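You operate a simulated robot arm through the tools that you are given. There is no shell and no other tool. Be economical: measure what you need, move in short steps, check, and stop when the job is done.

Carry out the task below with a simulated robot arm. There is one attempt and no reset: what you move stays moved.

TASK
Put the slate pad and the pick glass on the black tray.
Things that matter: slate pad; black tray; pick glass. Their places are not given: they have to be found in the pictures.

It is judged by the outcome, as a careful person would: the job done as asked, and still so three seconds after it is handed in. It fails if anything else is knocked over, pushed out of place, dropped, spilled or broken.

THE ROBOT
A 7-joint arm with a two-finger parallel gripper, fixed in place. Base frame: the origin is at the foot of the arm, x ahead of it, y to its left, z up; the work surface is at about z = 0. Lengths are in mm, angles in rad, forces in N, time in s.
With the tool pointing down near the work surface it reaches from about 220 to 580 mm from the base axis. Its first joint turns from -1.152 to 1.152 rad. Payload 2.5 kg.
Tool frame: the origin (TCP) lies between the finger pads and is the grasp point; the fingertips stand 23 mm ahead of it; z points along the fingers, y is the line along which they close. The gripper opens to 94 mm. The fingers are 38 mm wide and 10 mm thick; the gripper's body (54 by 96 mm) begins 39 mm behind the TCP.
Orientation is that of the tool frame in the base frame, as a unit quaternion [w, x, y, z]. With the fingers straight down and closing along the base's y, the tool's x points along the base's -x, its y along +y and its z along -z.

THE INTERFACE
- The arm moves only by the tool drive_tool. Its argument "increments" is one flat list of numbers, 7 for each row, row after row: the shift along the tool's x, y, z in m, then the turn, a rotation vector about the tool's x, y, z in rad, then the opening in per cent of the stroke, from 0 (shut) to 100 (fully open). In form: [tx, ty, tz, ax, ay, az, fingers, tx, ty, tz, ax, ay, az, fingers, ...]. A call has 1 to 10 rows; each row is the pose to reach, as a shift and turn from the pose commanded when the call began, along the tool's axes at that moment. A row lasts 0.2 s, in which the tool goes at most 50 mm and 0.15 rad; a call with a longer step from one row to the next is refused whole, and so is a gripper value outside its range. A pose out of reach is approached as far as the arm can. The call stops where the force on the tool passes 40 N (or 10 N more than at its start, if that is more) or the arm is blocked; 0.2 s more then pass. The fingers move at their own pace (about 108 mm/s each) and stop on an object; they squeeze with about 25 N. The grip force told is the motor's: it shows also when the fingers shut on nothing. Time passes only in rows, and 0.2 s behind the last, so rows that repeat a pose let the fingers close. It gives the time, the measured TCP pose, the force on the tool (base axes), the opening and the grip force at its end, in the units of the frame above (readings bear some noise), and new pictures: "views" is both (left out), scene, wrist or none.
- Cameras (640 x 400 px; columns grow to the right, rows downward): "scene" is fixed at [125.1, -416.7, 531.2]; the picture's right is [0.77, -0.64, 0.00], its down [-0.44, -0.52, -0.73] and it looks along [0.47, 0.56, -0.68] (base axes); focal length 359 px, centre (320, 200). "wrist" rides on the gripper at [-39, 0, -44] in the tool frame; the picture's right is [0.00, -1.00, 0.00], its down [0.97, 0.00, -0.24] and it looks along [0.24, 0.00, 0.97] (tool axes); focal length 218 px, centre (320, 200).
- probe_pixels(camera, pixels): there is no depth. For up to 12 entries [column, row, z] of the newest picture of that camera ("zoom" is the newest enlarged one), the place [x, y] in the base frame at which the ray of that pixel passes the height z, good to about 2 mm. No time passes.
- enlarge(camera, box): a new picture of the part [left, top, right, bottom] of that camera's present view, enlarged. No time passes.
- hand_in(): hands the job in; it is judged then, once.

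Work in short steps. Measure before you move; look again where a grasp or a placing could have gone wrong, and mend it. You have 60 turns and 120 pictures in all, the two below and enlarged ones among them. Open the gripper and draw the arm clear of the work before you hand the job in, unless the task says otherwise; then end with one line.

The tools are called after "Request:" as name(argument=value, ...) on one line, values as JSON. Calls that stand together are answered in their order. drive_tool: Moves the arm, as the interface text tells. Its arguments: {"type":"object","properties":{"increments":{"type":"array","items":{"type":"number"}},"views":{"type":"string","enum":["both","scene","wrist","none"]}},"required":["increments"]} The other tools are called the same way: probe_pixels (camera, pixels) gives the place at which the rays of pixels pass given heights; enlarge (camera, box) takes an enlarged picture of a part of a camera's view; hand_in () hands the job in.

At the start:

```text
clock: 0.0
tcp_pos: [403.2, 12.0, 242.0]
tcp_rot: [0.001, 0.0, 1.0, 0.0]
ft_force: [0.2, 0.2, -1.0]
grip_width: 93.9
grasp_force: 0.0
```

scene: 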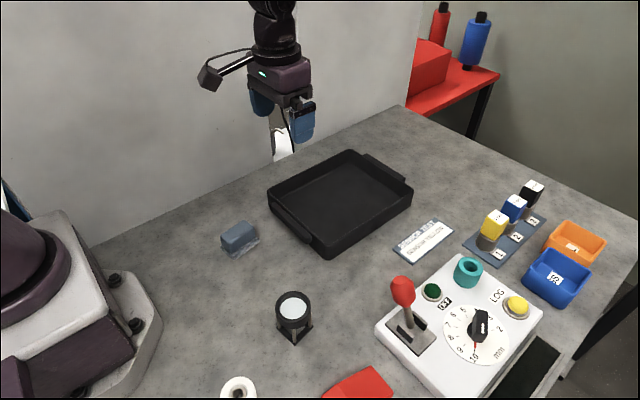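
wrist: 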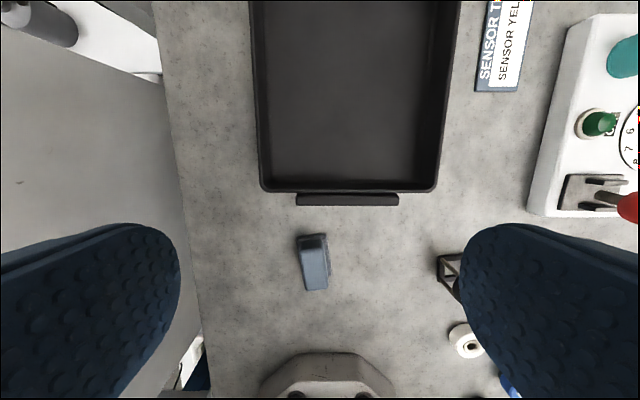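

The slate block is near scene (240,238), and the pick glass is probably the loupe stand near (293,315). I'll enlarge both to check.

Request:
enlarge(camera="scene", box=[200, 200, 360, 300])

Request:
enlarge(camera="scene", box=[214, 270, 374, 370])

Request:
probe_pixels(camera="scene", pixels=[[239, 257, 0], [222, 245, 0], [259, 240, 0], [293, 343, 0], [277, 333, 0], [312, 327, 0], [293, 307, 50], [320, 257, 0], [412, 198, 0], [270, 195, 0], [350, 150, 40], [345, 200, 5]])

Request:
probe_pixels(camera="wrist", pixels=[[297, 236, 20], [325, 234, 20], [329, 288, 20], [306, 291, 20], [438, 256, 0], [437, 280, 0], [460, 250, 0], [262, 190, 0], [437, 190, 0], [300, 200, 30], [395, 200, 30], [466, 340, 20]])

```text
4.00 times, centred on (280, 250) of scene
```

zoom: 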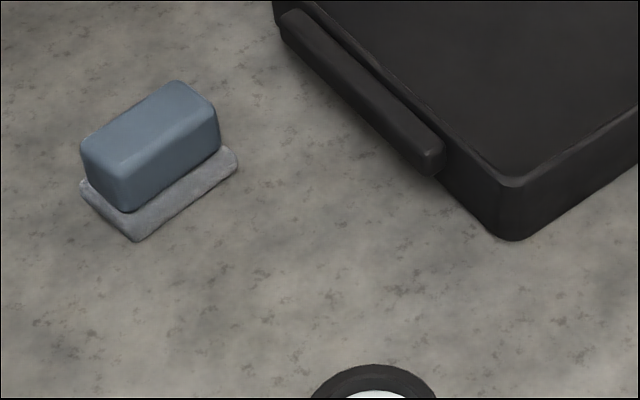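

```text
4.00 times, centred on (294, 320) of scene
```

zoom: 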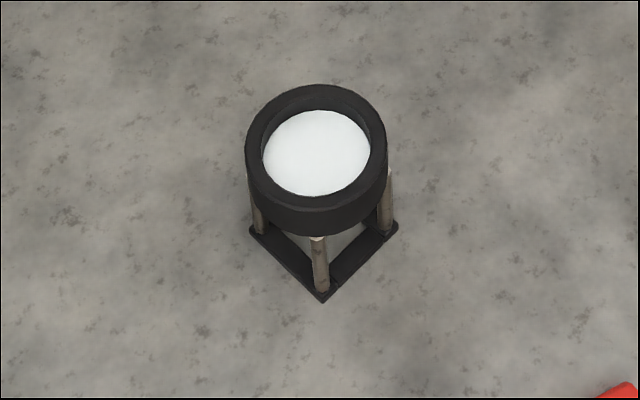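

```text
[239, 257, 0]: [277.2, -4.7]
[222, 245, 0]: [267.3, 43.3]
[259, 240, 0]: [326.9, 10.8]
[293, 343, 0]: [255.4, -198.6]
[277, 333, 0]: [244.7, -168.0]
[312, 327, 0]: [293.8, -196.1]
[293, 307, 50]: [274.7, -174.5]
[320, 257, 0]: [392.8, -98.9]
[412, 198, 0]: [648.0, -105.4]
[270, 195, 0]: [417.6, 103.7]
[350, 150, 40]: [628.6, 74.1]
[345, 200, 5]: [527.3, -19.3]
```

```text
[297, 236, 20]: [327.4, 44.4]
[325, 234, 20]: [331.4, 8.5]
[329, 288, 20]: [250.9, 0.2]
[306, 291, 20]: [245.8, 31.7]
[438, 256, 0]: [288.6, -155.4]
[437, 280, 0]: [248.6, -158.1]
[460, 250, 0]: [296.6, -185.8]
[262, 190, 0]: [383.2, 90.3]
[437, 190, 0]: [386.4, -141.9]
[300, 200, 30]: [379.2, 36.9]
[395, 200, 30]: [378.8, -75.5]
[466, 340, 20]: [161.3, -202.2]
```

The pad is near (290,20), a blue block on a grey base. I'll move above it for a closer look.

Request:
drive_tool(increments=[0.04, 0.003, 0.03, 0, 0, 0, 100, 0.08, 0.006, 0.06, 0, 0, 0, 100, 0.113, 0.008, 0.09, 0, 0, 0, 100, 0.113, 0.008, 0.09, 0, 0, 0, 100])

```text
clock: 1.0
tcp_pos: [290.3, 21.4, 154.6]
tcp_rot: [0.0, 0.0, 1.0, 0.0]
ft_force: [-0.2, -0.3, -0.1]
grip_width: 94.1
grasp_force: 0.1
```

scene: 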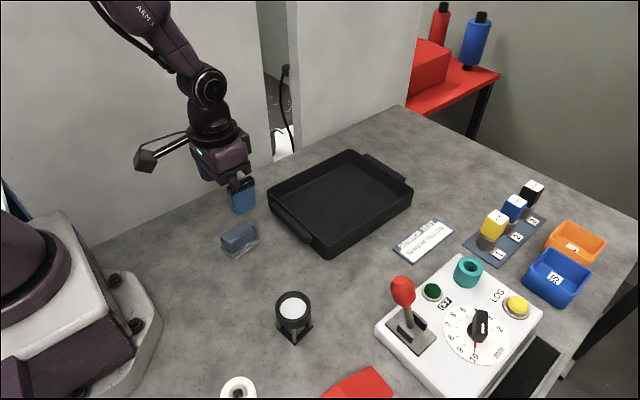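
wrist: 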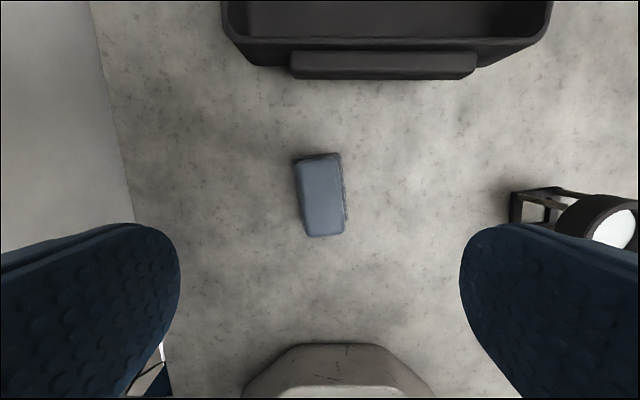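

Request:
enlarge(camera="wrist", box=[256, 140, 384, 260])

Request:
probe_pixels(camera="wrist", pixels=[[297, 160, 30], [340, 154, 30], [344, 233, 30], [307, 237, 30], [295, 160, 8], [342, 154, 8], [347, 220, 8], [510, 190, 0], [512, 222, 0], [560, 187, 0], [300, 40, 40], [480, 40, 40]])

```text
3.33 times, centred on (320, 200) of wrist
```

zoom: 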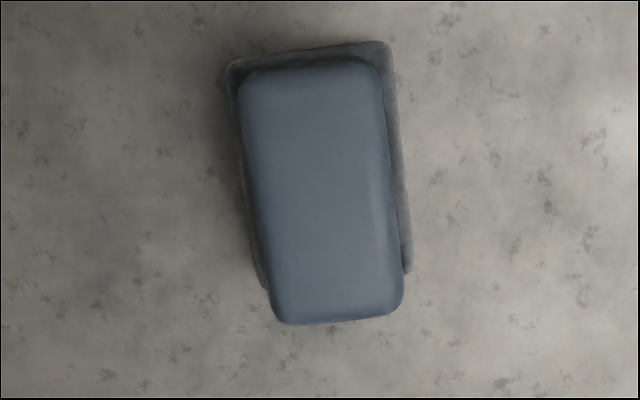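

```text
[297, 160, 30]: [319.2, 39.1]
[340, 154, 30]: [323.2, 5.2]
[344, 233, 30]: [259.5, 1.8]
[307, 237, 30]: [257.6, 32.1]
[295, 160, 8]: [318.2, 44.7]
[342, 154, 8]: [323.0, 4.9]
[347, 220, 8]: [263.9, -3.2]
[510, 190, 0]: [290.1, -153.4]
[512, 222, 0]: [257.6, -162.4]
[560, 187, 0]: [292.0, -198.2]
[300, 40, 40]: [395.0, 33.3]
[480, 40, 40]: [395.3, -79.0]
```

It is a felt eraser with a blue handle, centred near (291,21) and yawed about +0.12. I'll descend with the tips above the felt and close on the handle.

Request:
drive_tool(increments=[0, 0, 0.04, 0, 0, -0.12, 100, 0, 0, 0.08, 0, 0, -0.12, 100, 0, 0, 0.105, 0, 0, -0.12, 100, 0, 0, 0.118, 0, 0, -0.12, 100, 0, 0, 0.118, 0, 0, -0.12, 100])

```text
clock: 2.2
tcp_pos: [290.3, 20.9, 33.3]
tcp_rot: [0.0, -0.06, 0.998, 0.0]
ft_force: [-0.6, 0.3, 0.0]
grip_width: 93.8
grasp_force: 0.0
```

scene: 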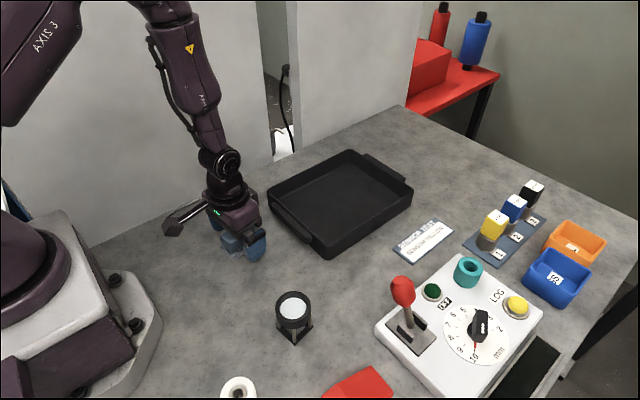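
wrist: 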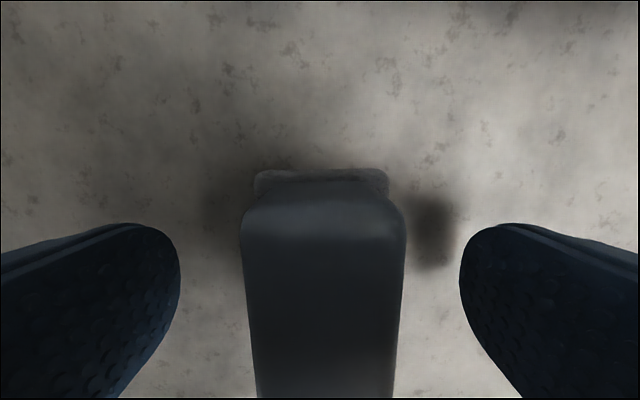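

The handle is centred between the fingers, so I'll close and then lift slightly.

Request:
drive_tool(increments=[0, 0, 0, 0, 0, 0, 0, 0, 0, 0, 0, 0, 0, 0, 0, 0, 0, 0, 0, 0, 0, 0, 0, -0.02, 0, 0, 0, 0, 0, 0, -0.06, 0, 0, 0, 0, 0, 0, -0.1, 0, 0, 0, 0, 0, 0, -0.1, 0, 0, 0, 0])

```text
clock: 3.8
tcp_pos: [288.9, 21.4, 135.5]
tcp_rot: [0.001, -0.06, 0.998, 0.0]
ft_force: [0.1, 0.1, -1.2]
grip_width: 43.1
grasp_force: 24.9
```

scene: 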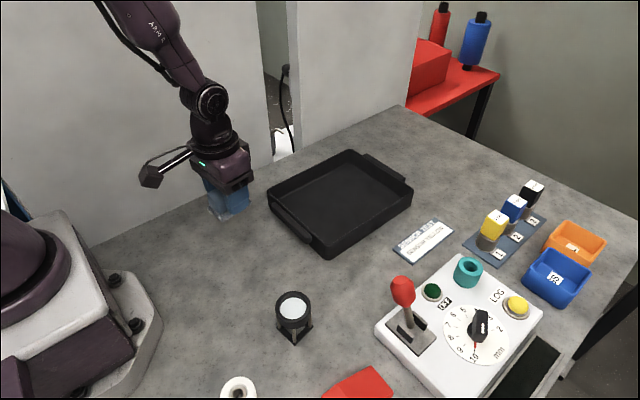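
wrist: 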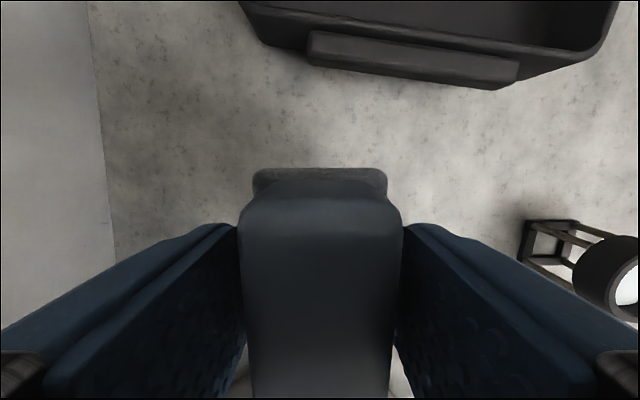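

The pad is held at 43 mm. Next I'll carry it above the tray's left half at about (480,32).

Request:
drive_tool(increments=[-0.045, -0.003, 0, 0, 0, 0.04, 0, -0.09, -0.006, 0, 0, 0, 0.08, 0, -0.135, -0.009, 0, 0, 0, 0.12, 0, -0.17, -0.011, 0, 0, 0, 0.12, 0, -0.19, -0.0127, 0, 0, 0, 0.12, 0, -0.19, -0.0127, 0, 0, 0, 0.12, 0])

```text
clock: 5.2
tcp_pos: [479.1, 32.1, 135.0]
tcp_rot: [0.0, 0.0, 1.0, 0.0]
ft_force: [-0.2, 0.3, -1.1]
grip_width: 43.2
grasp_force: 25.1
```

scene: 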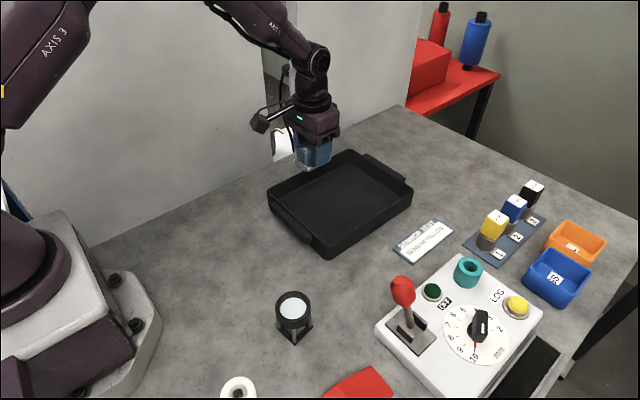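
wrist: 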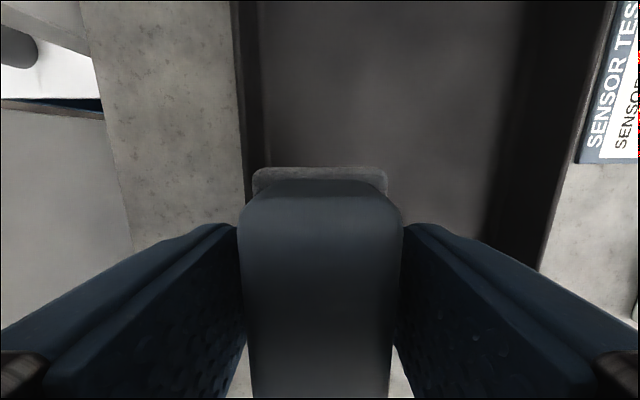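

Request:
probe_pixels(camera="wrist", pixels=[[236, 100, 40], [262, 100, 5], [490, 100, 5], [520, 100, 40], [262, 20, 5], [575, 150, 40]])

Request:
probe_pixels(camera="scene", pixels=[[269, 188, 40], [320, 243, 40], [412, 187, 40], [350, 150, 40], [320, 257, 0], [412, 198, 0]])

```text
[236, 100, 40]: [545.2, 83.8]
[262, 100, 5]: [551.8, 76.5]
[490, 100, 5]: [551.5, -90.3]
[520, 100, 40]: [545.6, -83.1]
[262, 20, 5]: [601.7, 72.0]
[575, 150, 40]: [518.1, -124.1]
```

```text
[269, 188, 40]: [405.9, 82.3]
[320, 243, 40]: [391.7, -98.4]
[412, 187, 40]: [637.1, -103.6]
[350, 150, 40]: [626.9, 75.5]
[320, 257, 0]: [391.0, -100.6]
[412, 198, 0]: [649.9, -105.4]
```

The tray interior runs about x 400–620, y −95..75. I'll place the pad at (520,12), lowering gently and leaving room for the fingers to open.

Request:
drive_tool(increments=[-0.04, -0.02, 0, 0, 0, 0, 0, -0.04, -0.02, 0.04, 0, 0, 0, 0, -0.04, -0.02, 0.075, 0, 0, 0, 0, -0.04, -0.02, 0.085, 0, 0, 0, 0, -0.04, -0.02, 0.092, 0, 0, 0, 0, -0.04, -0.02, 0.092, 0, 0, 0, 0])

```text
clock: 6.6
tcp_pos: [519.5, 10.1, 42.8]
tcp_rot: [0.0, 0.0, 1.0, 0.0]
ft_force: [-0.4, -0.1, 0.0]
grip_width: 43.2
grasp_force: 25.0
```

scene: 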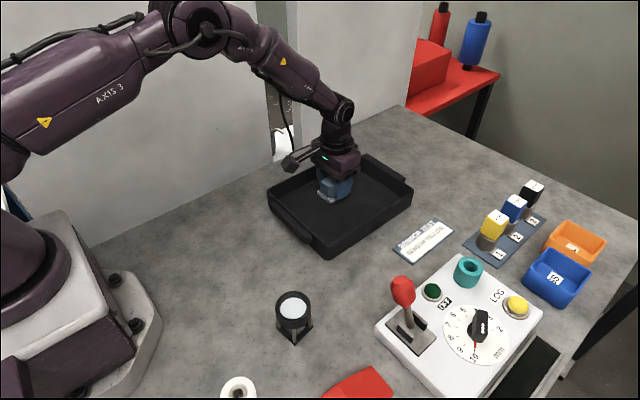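
wrist: 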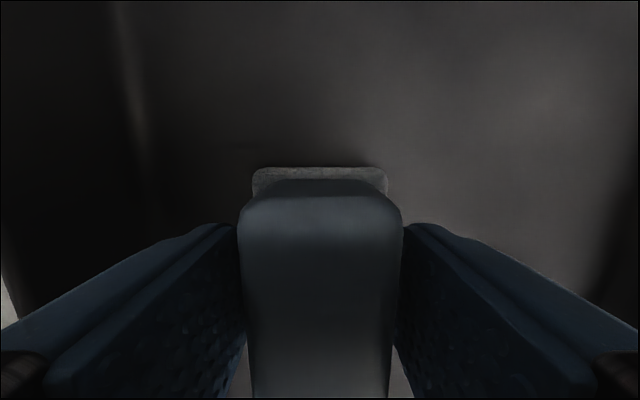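

There is no clear contact yet, so I'll lower in 1–2 mm steps.

Request:
drive_tool(increments=[0, 0, 0.001, 0, 0, 0, 0, 0, 0, 0.002, 0, 0, 0, 0, 0, 0, 0.002, 0, 0, 0, 0], views="none")

```text
clock: 7.4
tcp_pos: [519.0, 10.3, 39.6]
tcp_rot: [-0.001, 0.0, 1.0, 0.0]
ft_force: [0.3, -0.2, -1.4]
grip_width: 42.9
grasp_force: 25.5
```

Request:
drive_tool(increments=[0, 0, 0.001, 0, 0, 0, 0, 0, 0, 0.002, 0, 0, 0, 0, 0, 0, 0.002, 0, 0, 0, 0], views="none")

```text
clock: 8.2
tcp_pos: [520.5, 10.4, 39.6]
tcp_rot: [0.001, 0.0, 1.0, 0.0]
ft_force: [-6.1, 0.1, 19.2]
grip_width: 43.2
grasp_force: 25.2
```

Contact shows at 19 N. I'll back off 1 mm, open partly and retreat up.

Request:
drive_tool(increments=[0, 0, -0.001, 0, 0, 0, 0, 0, 0, -0.001, 0, 0, 0, 55, 0, 0, -0.001, 0, 0, 0, 65, 0, 0, -0.001, 0, 0, 0, 65, 0, 0, -0.03, 0, 0, 0, 65, 0, 0, -0.07, 0, 0, 0, 65, 0, 0, -0.12, 0, 0, 0, 65, 0, 0, -0.12, 0, 0, 0, 65])

```text
clock: 10.0
tcp_pos: [519.0, 9.9, 159.1]
tcp_rot: [0.0, 0.001, 1.0, 0.0]
ft_force: [0.1, 0.0, 0.1]
grip_width: 61.1
grasp_force: 0.1
```

scene: 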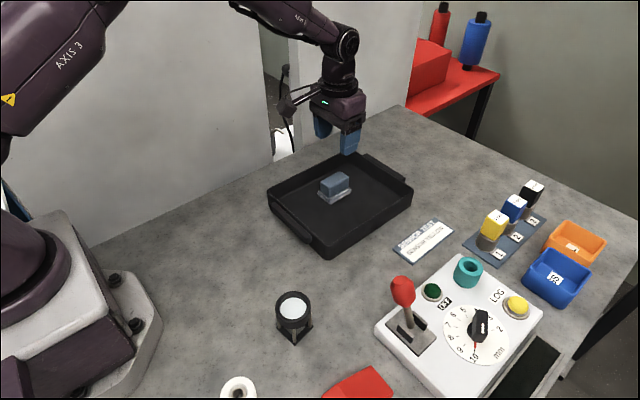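
wrist: 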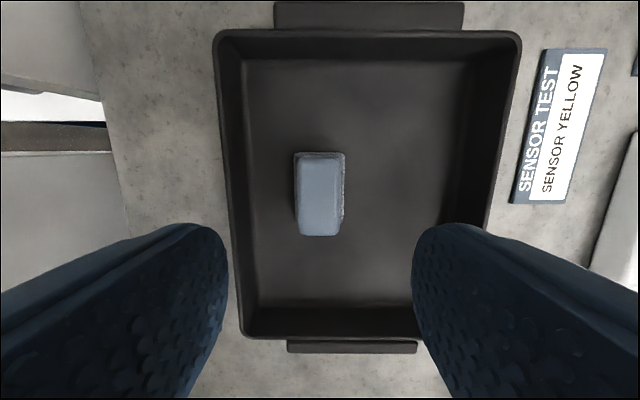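

The pad is placed. Now I'll move above the pick glass at about (272,−177).

Request:
drive_tool(increments=[0.035, -0.027, -0.01, 0, 0, 0, 80, 0.07, -0.053, -0.02, 0, 0, 0, 100, 0.105, -0.08, -0.02, 0, 0, 0, 100, 0.14, -0.107, -0.02, 0, 0, 0, 100, 0.175, -0.133, -0.02, 0, 0, 0, 100, 0.21, -0.16, -0.02, 0, 0, 0, 100, 0.247, -0.187, -0.02, 0, 0, 0, 100, 0.247, -0.187, -0.02, 0, 0, 0, 100])

```text
clock: 11.8
tcp_pos: [273.1, -175.4, 176.7]
tcp_rot: [0.001, 0.0, 1.0, 0.0]
ft_force: [0.0, -0.2, 0.2]
grip_width: 94.1
grasp_force: 0.1
```

scene: 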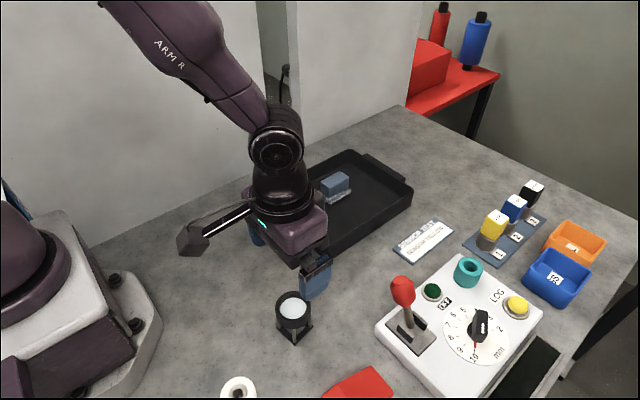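
wrist: 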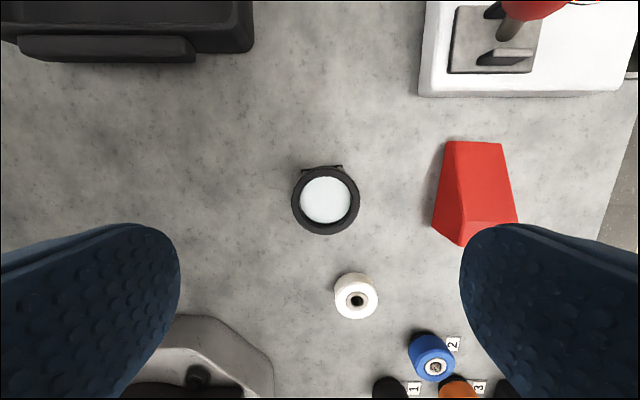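

Request:
probe_pixels(camera="wrist", pixels=[[325, 168, 50], [325, 234, 50], [291, 200, 50], [360, 200, 50], [301, 170, 3], [343, 166, 3], [438, 225, 0], [447, 141, 30], [463, 246, 30], [356, 273, 20], [335, 296, 20]])

Request:
enlarge(camera="wrist", box=[272, 140, 400, 220])

Request:
enlarge(camera="scene", box=[254, 280, 334, 360])

```text
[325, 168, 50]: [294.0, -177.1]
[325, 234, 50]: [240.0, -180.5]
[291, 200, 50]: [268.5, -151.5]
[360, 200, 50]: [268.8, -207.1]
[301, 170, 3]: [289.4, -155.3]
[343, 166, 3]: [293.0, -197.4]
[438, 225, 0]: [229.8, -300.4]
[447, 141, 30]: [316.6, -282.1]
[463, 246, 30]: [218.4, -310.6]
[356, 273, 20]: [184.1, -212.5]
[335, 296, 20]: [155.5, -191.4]
```

```text
5.00 times, centred on (336, 180) of wrist
```

zoom: 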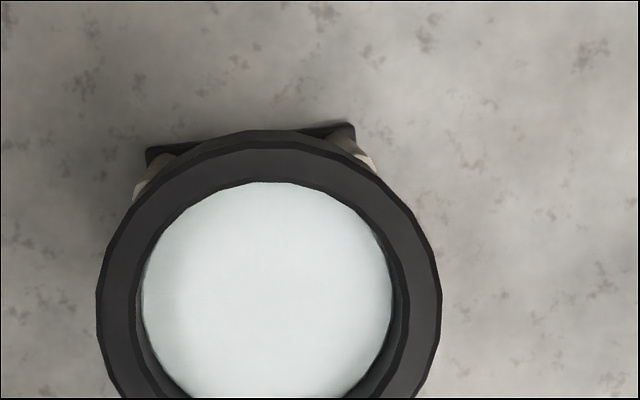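

```text
5.00 times, centred on (294, 320) of scene
```

zoom: 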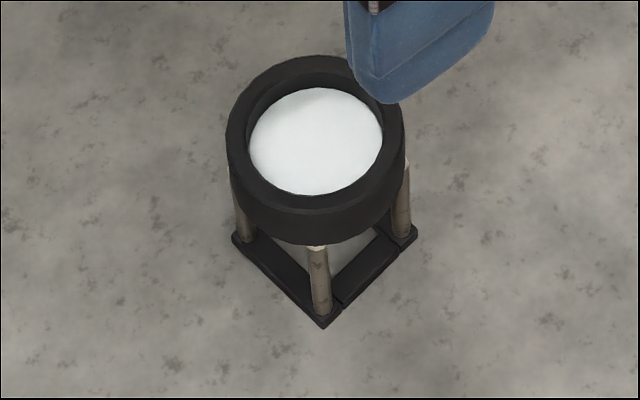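

Request:
probe_pixels(camera="scene", pixels=[[293, 307, 40], [293, 307, 60], [293, 307, 70], [293, 307, 80]])

Request:
probe_pixels(camera="wrist", pixels=[[325.5, 201, 40], [325.5, 201, 60], [325.5, 201, 70], [325.5, 201, 80]])

```text
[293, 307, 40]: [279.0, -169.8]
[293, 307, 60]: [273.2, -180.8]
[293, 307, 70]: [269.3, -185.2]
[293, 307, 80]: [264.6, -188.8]
```

```text
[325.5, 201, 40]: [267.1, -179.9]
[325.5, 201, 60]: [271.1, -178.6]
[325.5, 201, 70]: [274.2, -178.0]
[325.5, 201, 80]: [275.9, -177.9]
```

The top ring is at z≈60, about 53 mm in diameter, centred at (272,−178.5). I'll descend to TCP z≈50.

Request:
drive_tool(increments=[0, -0.003, 0.04, 0, 0, -0.08, 100, 0, -0.003, 0.08, 0, 0, -0.08, 100, 0, -0.003, 0.11, 0, 0, -0.08, 100, 0, -0.003, 0.127, 0, 0, -0.08, 100, 0, -0.003, 0.127, 0, 0, -0.08, 100])

```text
clock: 13.0
tcp_pos: [270.6, -178.9, 50.1]
tcp_rot: [0.0, -0.04, 0.999, 0.0]
ft_force: [-0.1, 0.4, -0.3]
grip_width: 94.0
grasp_force: 0.1
```

scene: 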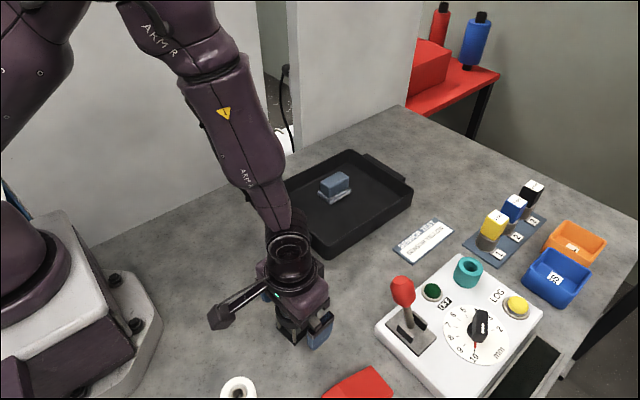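
wrist: 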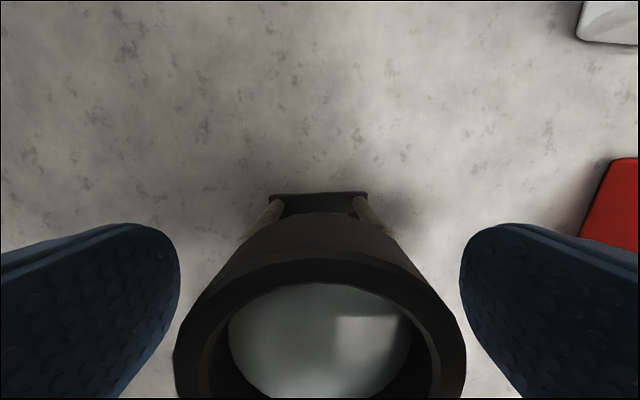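

The ring is centred between the fingers, so I'll close and lift.

Request:
drive_tool(increments=[0, 0, 0, 0, 0, 0, 40, 0, 0, 0, 0, 0, 0, 0, 0, 0, 0, 0, 0, 0, 0, 0, 0, 0, 0, 0, 0, 0, 0, 0, -0.01, 0, 0, 0, 0, 0, 0, -0.04, 0, 0, 0, 0, 0, 0, -0.08, 0, 0, 0, 0, 0, 0, -0.1, 0, 0, 0, 0, 0, 0, -0.1, 0, 0, 0, 0])

```text
clock: 15.0
tcp_pos: [271.7, -179.9, 150.1]
tcp_rot: [0.0, -0.04, 0.999, 0.0]
ft_force: [0.0, 0.0, -1.7]
grip_width: 50.8
grasp_force: 24.4
```

scene: 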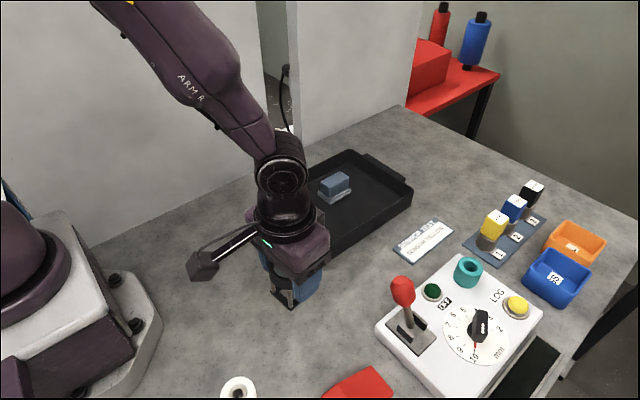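
wrist: 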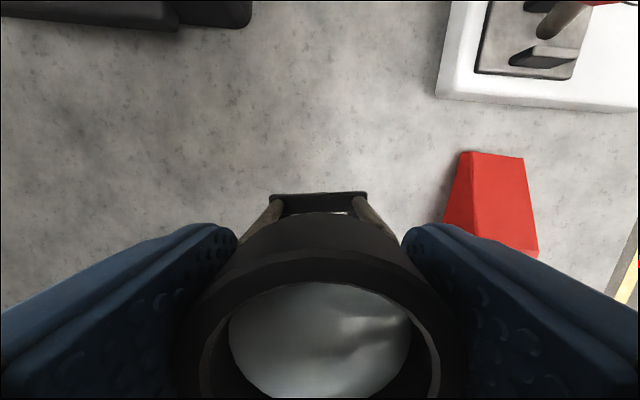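

The glass is held upright. I'll carry it to (440,−35) above the tray.

Request:
drive_tool(increments=[-0.03, 0.022, 0, 0, 0, 0.01, 0, -0.06, 0.044, 0, 0, 0, 0.03, 0, -0.09, 0.066, 0, 0, 0, 0.05, 0, -0.12, 0.088, 0, 0, 0, 0.07, 0, -0.15, 0.11, 0, 0, 0, 0.08, 0, -0.179, 0.131, 0, 0, 0, 0.08, 0, -0.179, 0.131, 0, 0, 0, 0.08, 0])

```text
clock: 16.6
tcp_pos: [441.8, -33.6, 150.2]
tcp_rot: [0.0, 0.0, 1.0, 0.0]
ft_force: [-0.1, 0.0, -0.1]
grip_width: 50.9
grasp_force: 25.4
```

scene: 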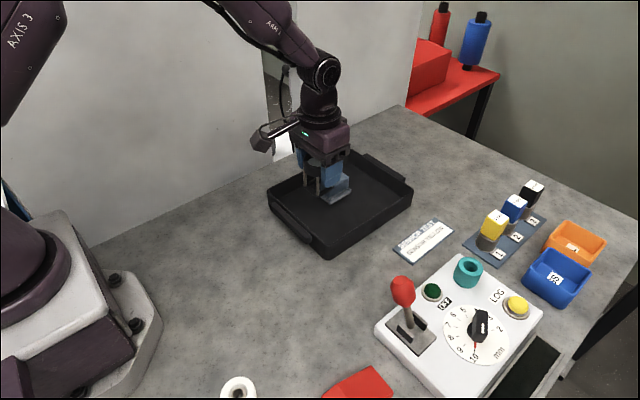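
wrist: 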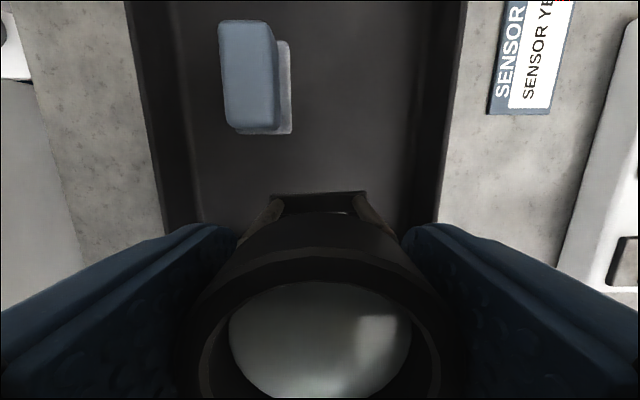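

The floor is about 6 mm high, so contact is expected near TCP z≈56. I'll lower to about 58 first.

Request:
drive_tool(increments=[0, 0, 0.04, 0, 0, 0, 0, 0, 0, 0.07, 0, 0, 0, 0, 0, 0, 0.085, 0, 0, 0, 0, 0, 0, 0.091, 0, 0, 0, 0, 0, 0, 0.091, 0, 0, 0, 0])

Request:
drive_tool(increments=[0, 0, 0.001, 0, 0, 0, 0, 0, 0, 0.002, 0, 0, 0, 0, 0, 0, 0.002, 0, 0, 0, 0], views="none")

```text
clock: 17.8
tcp_pos: [442.1, -35.6, 58.9]
tcp_rot: [0.0, -0.001, 1.0, -0.001]
ft_force: [0.3, -0.4, -1.0]
grip_width: 51.3
grasp_force: 24.7
```

scene: 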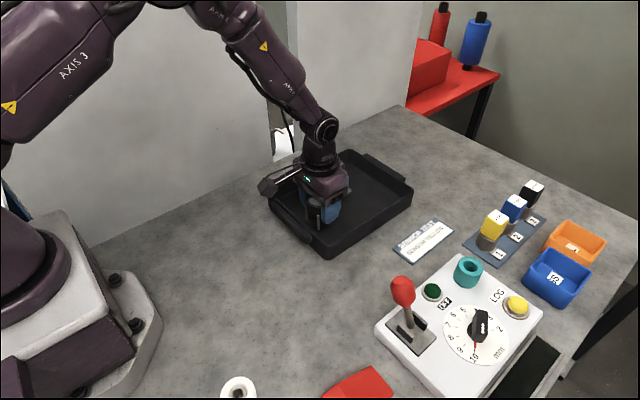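
wrist: 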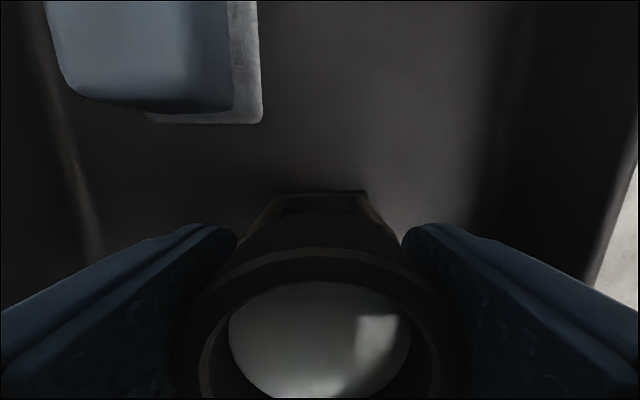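

```text
clock: 18.6
tcp_pos: [440.5, -34.1, 59.6]
tcp_rot: [0.0, 0.0, 1.0, 0.0]
ft_force: [0.1, -0.1, -1.1]
grip_width: 51.0
grasp_force: 25.1
```

No contact yet, so I'll lower 1 mm at a time.

Request:
drive_tool(increments=[0, 0, 0.001, 0, 0, 0, 0, 0, 0, 0.001, 0, 0, 0, 0], views="none")

Request:
drive_tool(increments=[0, 0, 0.001, 0, 0, 0, 0, 0, 0, 0.001, 0, 0, 0, 0], views="none")

```text
clock: 19.2
tcp_pos: [441.2, -35.3, 57.0]
tcp_rot: [0.001, 0.0, 1.0, 0.0]
ft_force: [0.6, -0.4, -1.3]
grip_width: 51.0
grasp_force: 25.1
```

```text
clock: 19.8
tcp_pos: [440.2, -33.4, 55.3]
tcp_rot: [0.0, 0.001, 1.0, 0.0]
ft_force: [0.2, -0.1, -0.7]
grip_width: 50.8
grasp_force: 25.1
```

Request:
drive_tool(increments=[0, 0, 0.001, 0, 0, 0, 0, 0, 0, 0.001, 0, 0, 0, 0], views="none")

```text
clock: 20.4
tcp_pos: [442.0, -33.6, 56.5]
tcp_rot: [0.001, 0.001, 1.0, 0.0]
ft_force: [-6.2, 1.0, 18.8]
grip_width: 51.3
grasp_force: 24.8
```

Contact. I'll back off slightly, open to about 70 mm and rise.

Request:
drive_tool(increments=[0, 0, -0.0007, 0, 0, 0, 0, 0, 0, -0.0007, 0, 0, 0, 65, 0, 0, -0.0007, 0, 0, 0, 75, 0, 0, -0.0007, 0, 0, 0, 75, 0, 0, -0.02, 0, 0, 0, 75, 0, 0, -0.06, 0, 0, 0, 75, 0, 0, -0.11, 0, 0, 0, 75, 0, 0, -0.14, 0, 0, 0, 75, 0.03, 0, -0.14, 0, 0, 0, 75, 0.03, 0, -0.14, 0, 0, 0, 75])

```text
clock: 22.6
tcp_pos: [411.2, -33.5, 193.7]
tcp_rot: [0.0, 0.0, 1.0, 0.0]
ft_force: [0.3, 0.0, 0.9]
grip_width: 70.6
grasp_force: 0.0
```

scene: 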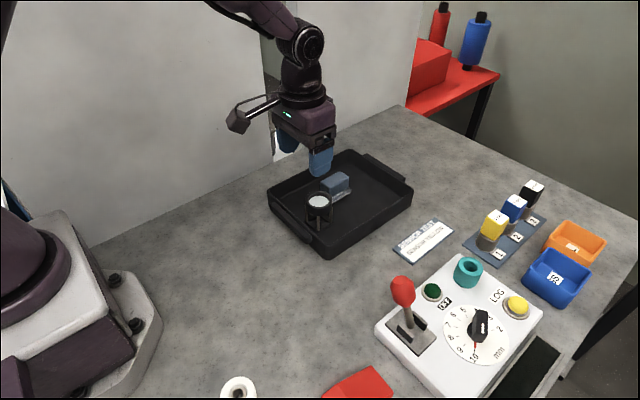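
wrist: 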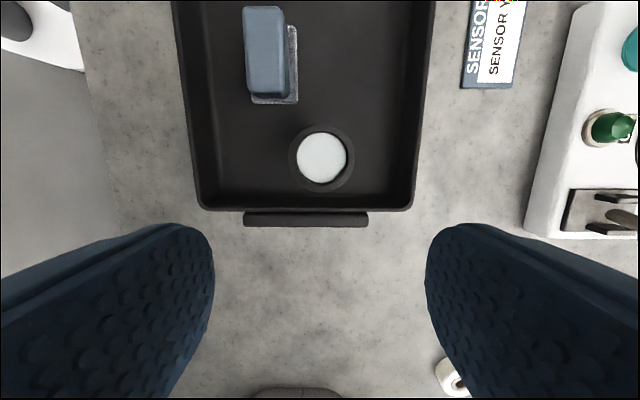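

Both items stand in the tray and nothing else has moved. I'll draw the arm back clear of it.

Request:
drive_tool(increments=[0.03, 0.02, -0.02, 0, 0, 0, 100, 0.06, 0.05, -0.03, 0, 0, 0, 100, 0.09, 0.08, -0.04, 0, 0, 0, 100, 0.09, 0.08, -0.04, 0, 0, 0, 100], views="scene")

Request:
enlarge(camera="scene", box=[260, 140, 420, 260])

```text
clock: 23.6
tcp_pos: [320.2, 46.2, 236.0]
tcp_rot: [0.001, 0.001, 1.0, 0.0]
ft_force: [-0.5, -0.7, -0.2]
grip_width: 93.9
grasp_force: 0.0
```

scene: 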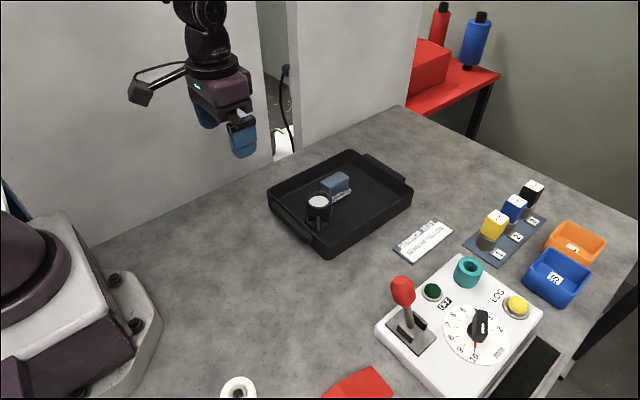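

```text
3.33 times, centred on (340, 200) of scene
```

zoom: 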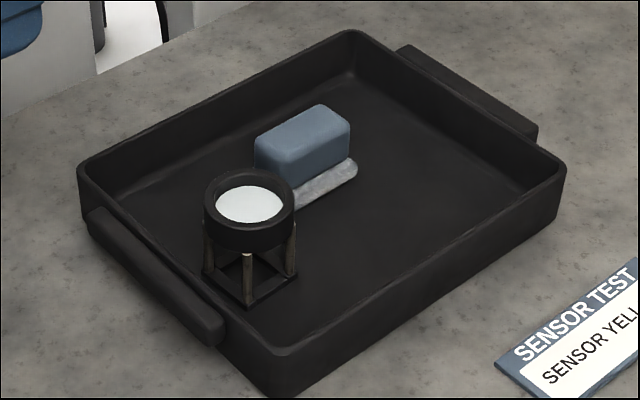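

Both items are flat and stable in the tray, and the arm is clear, so I'm handing in.

Request:
hand_in()

```text
The job is handed in.
```

The slate pad and the pick glass are both standing upright in the black tray. Nothing else was disturbed, and the arm is drawn clear with the gripper open.
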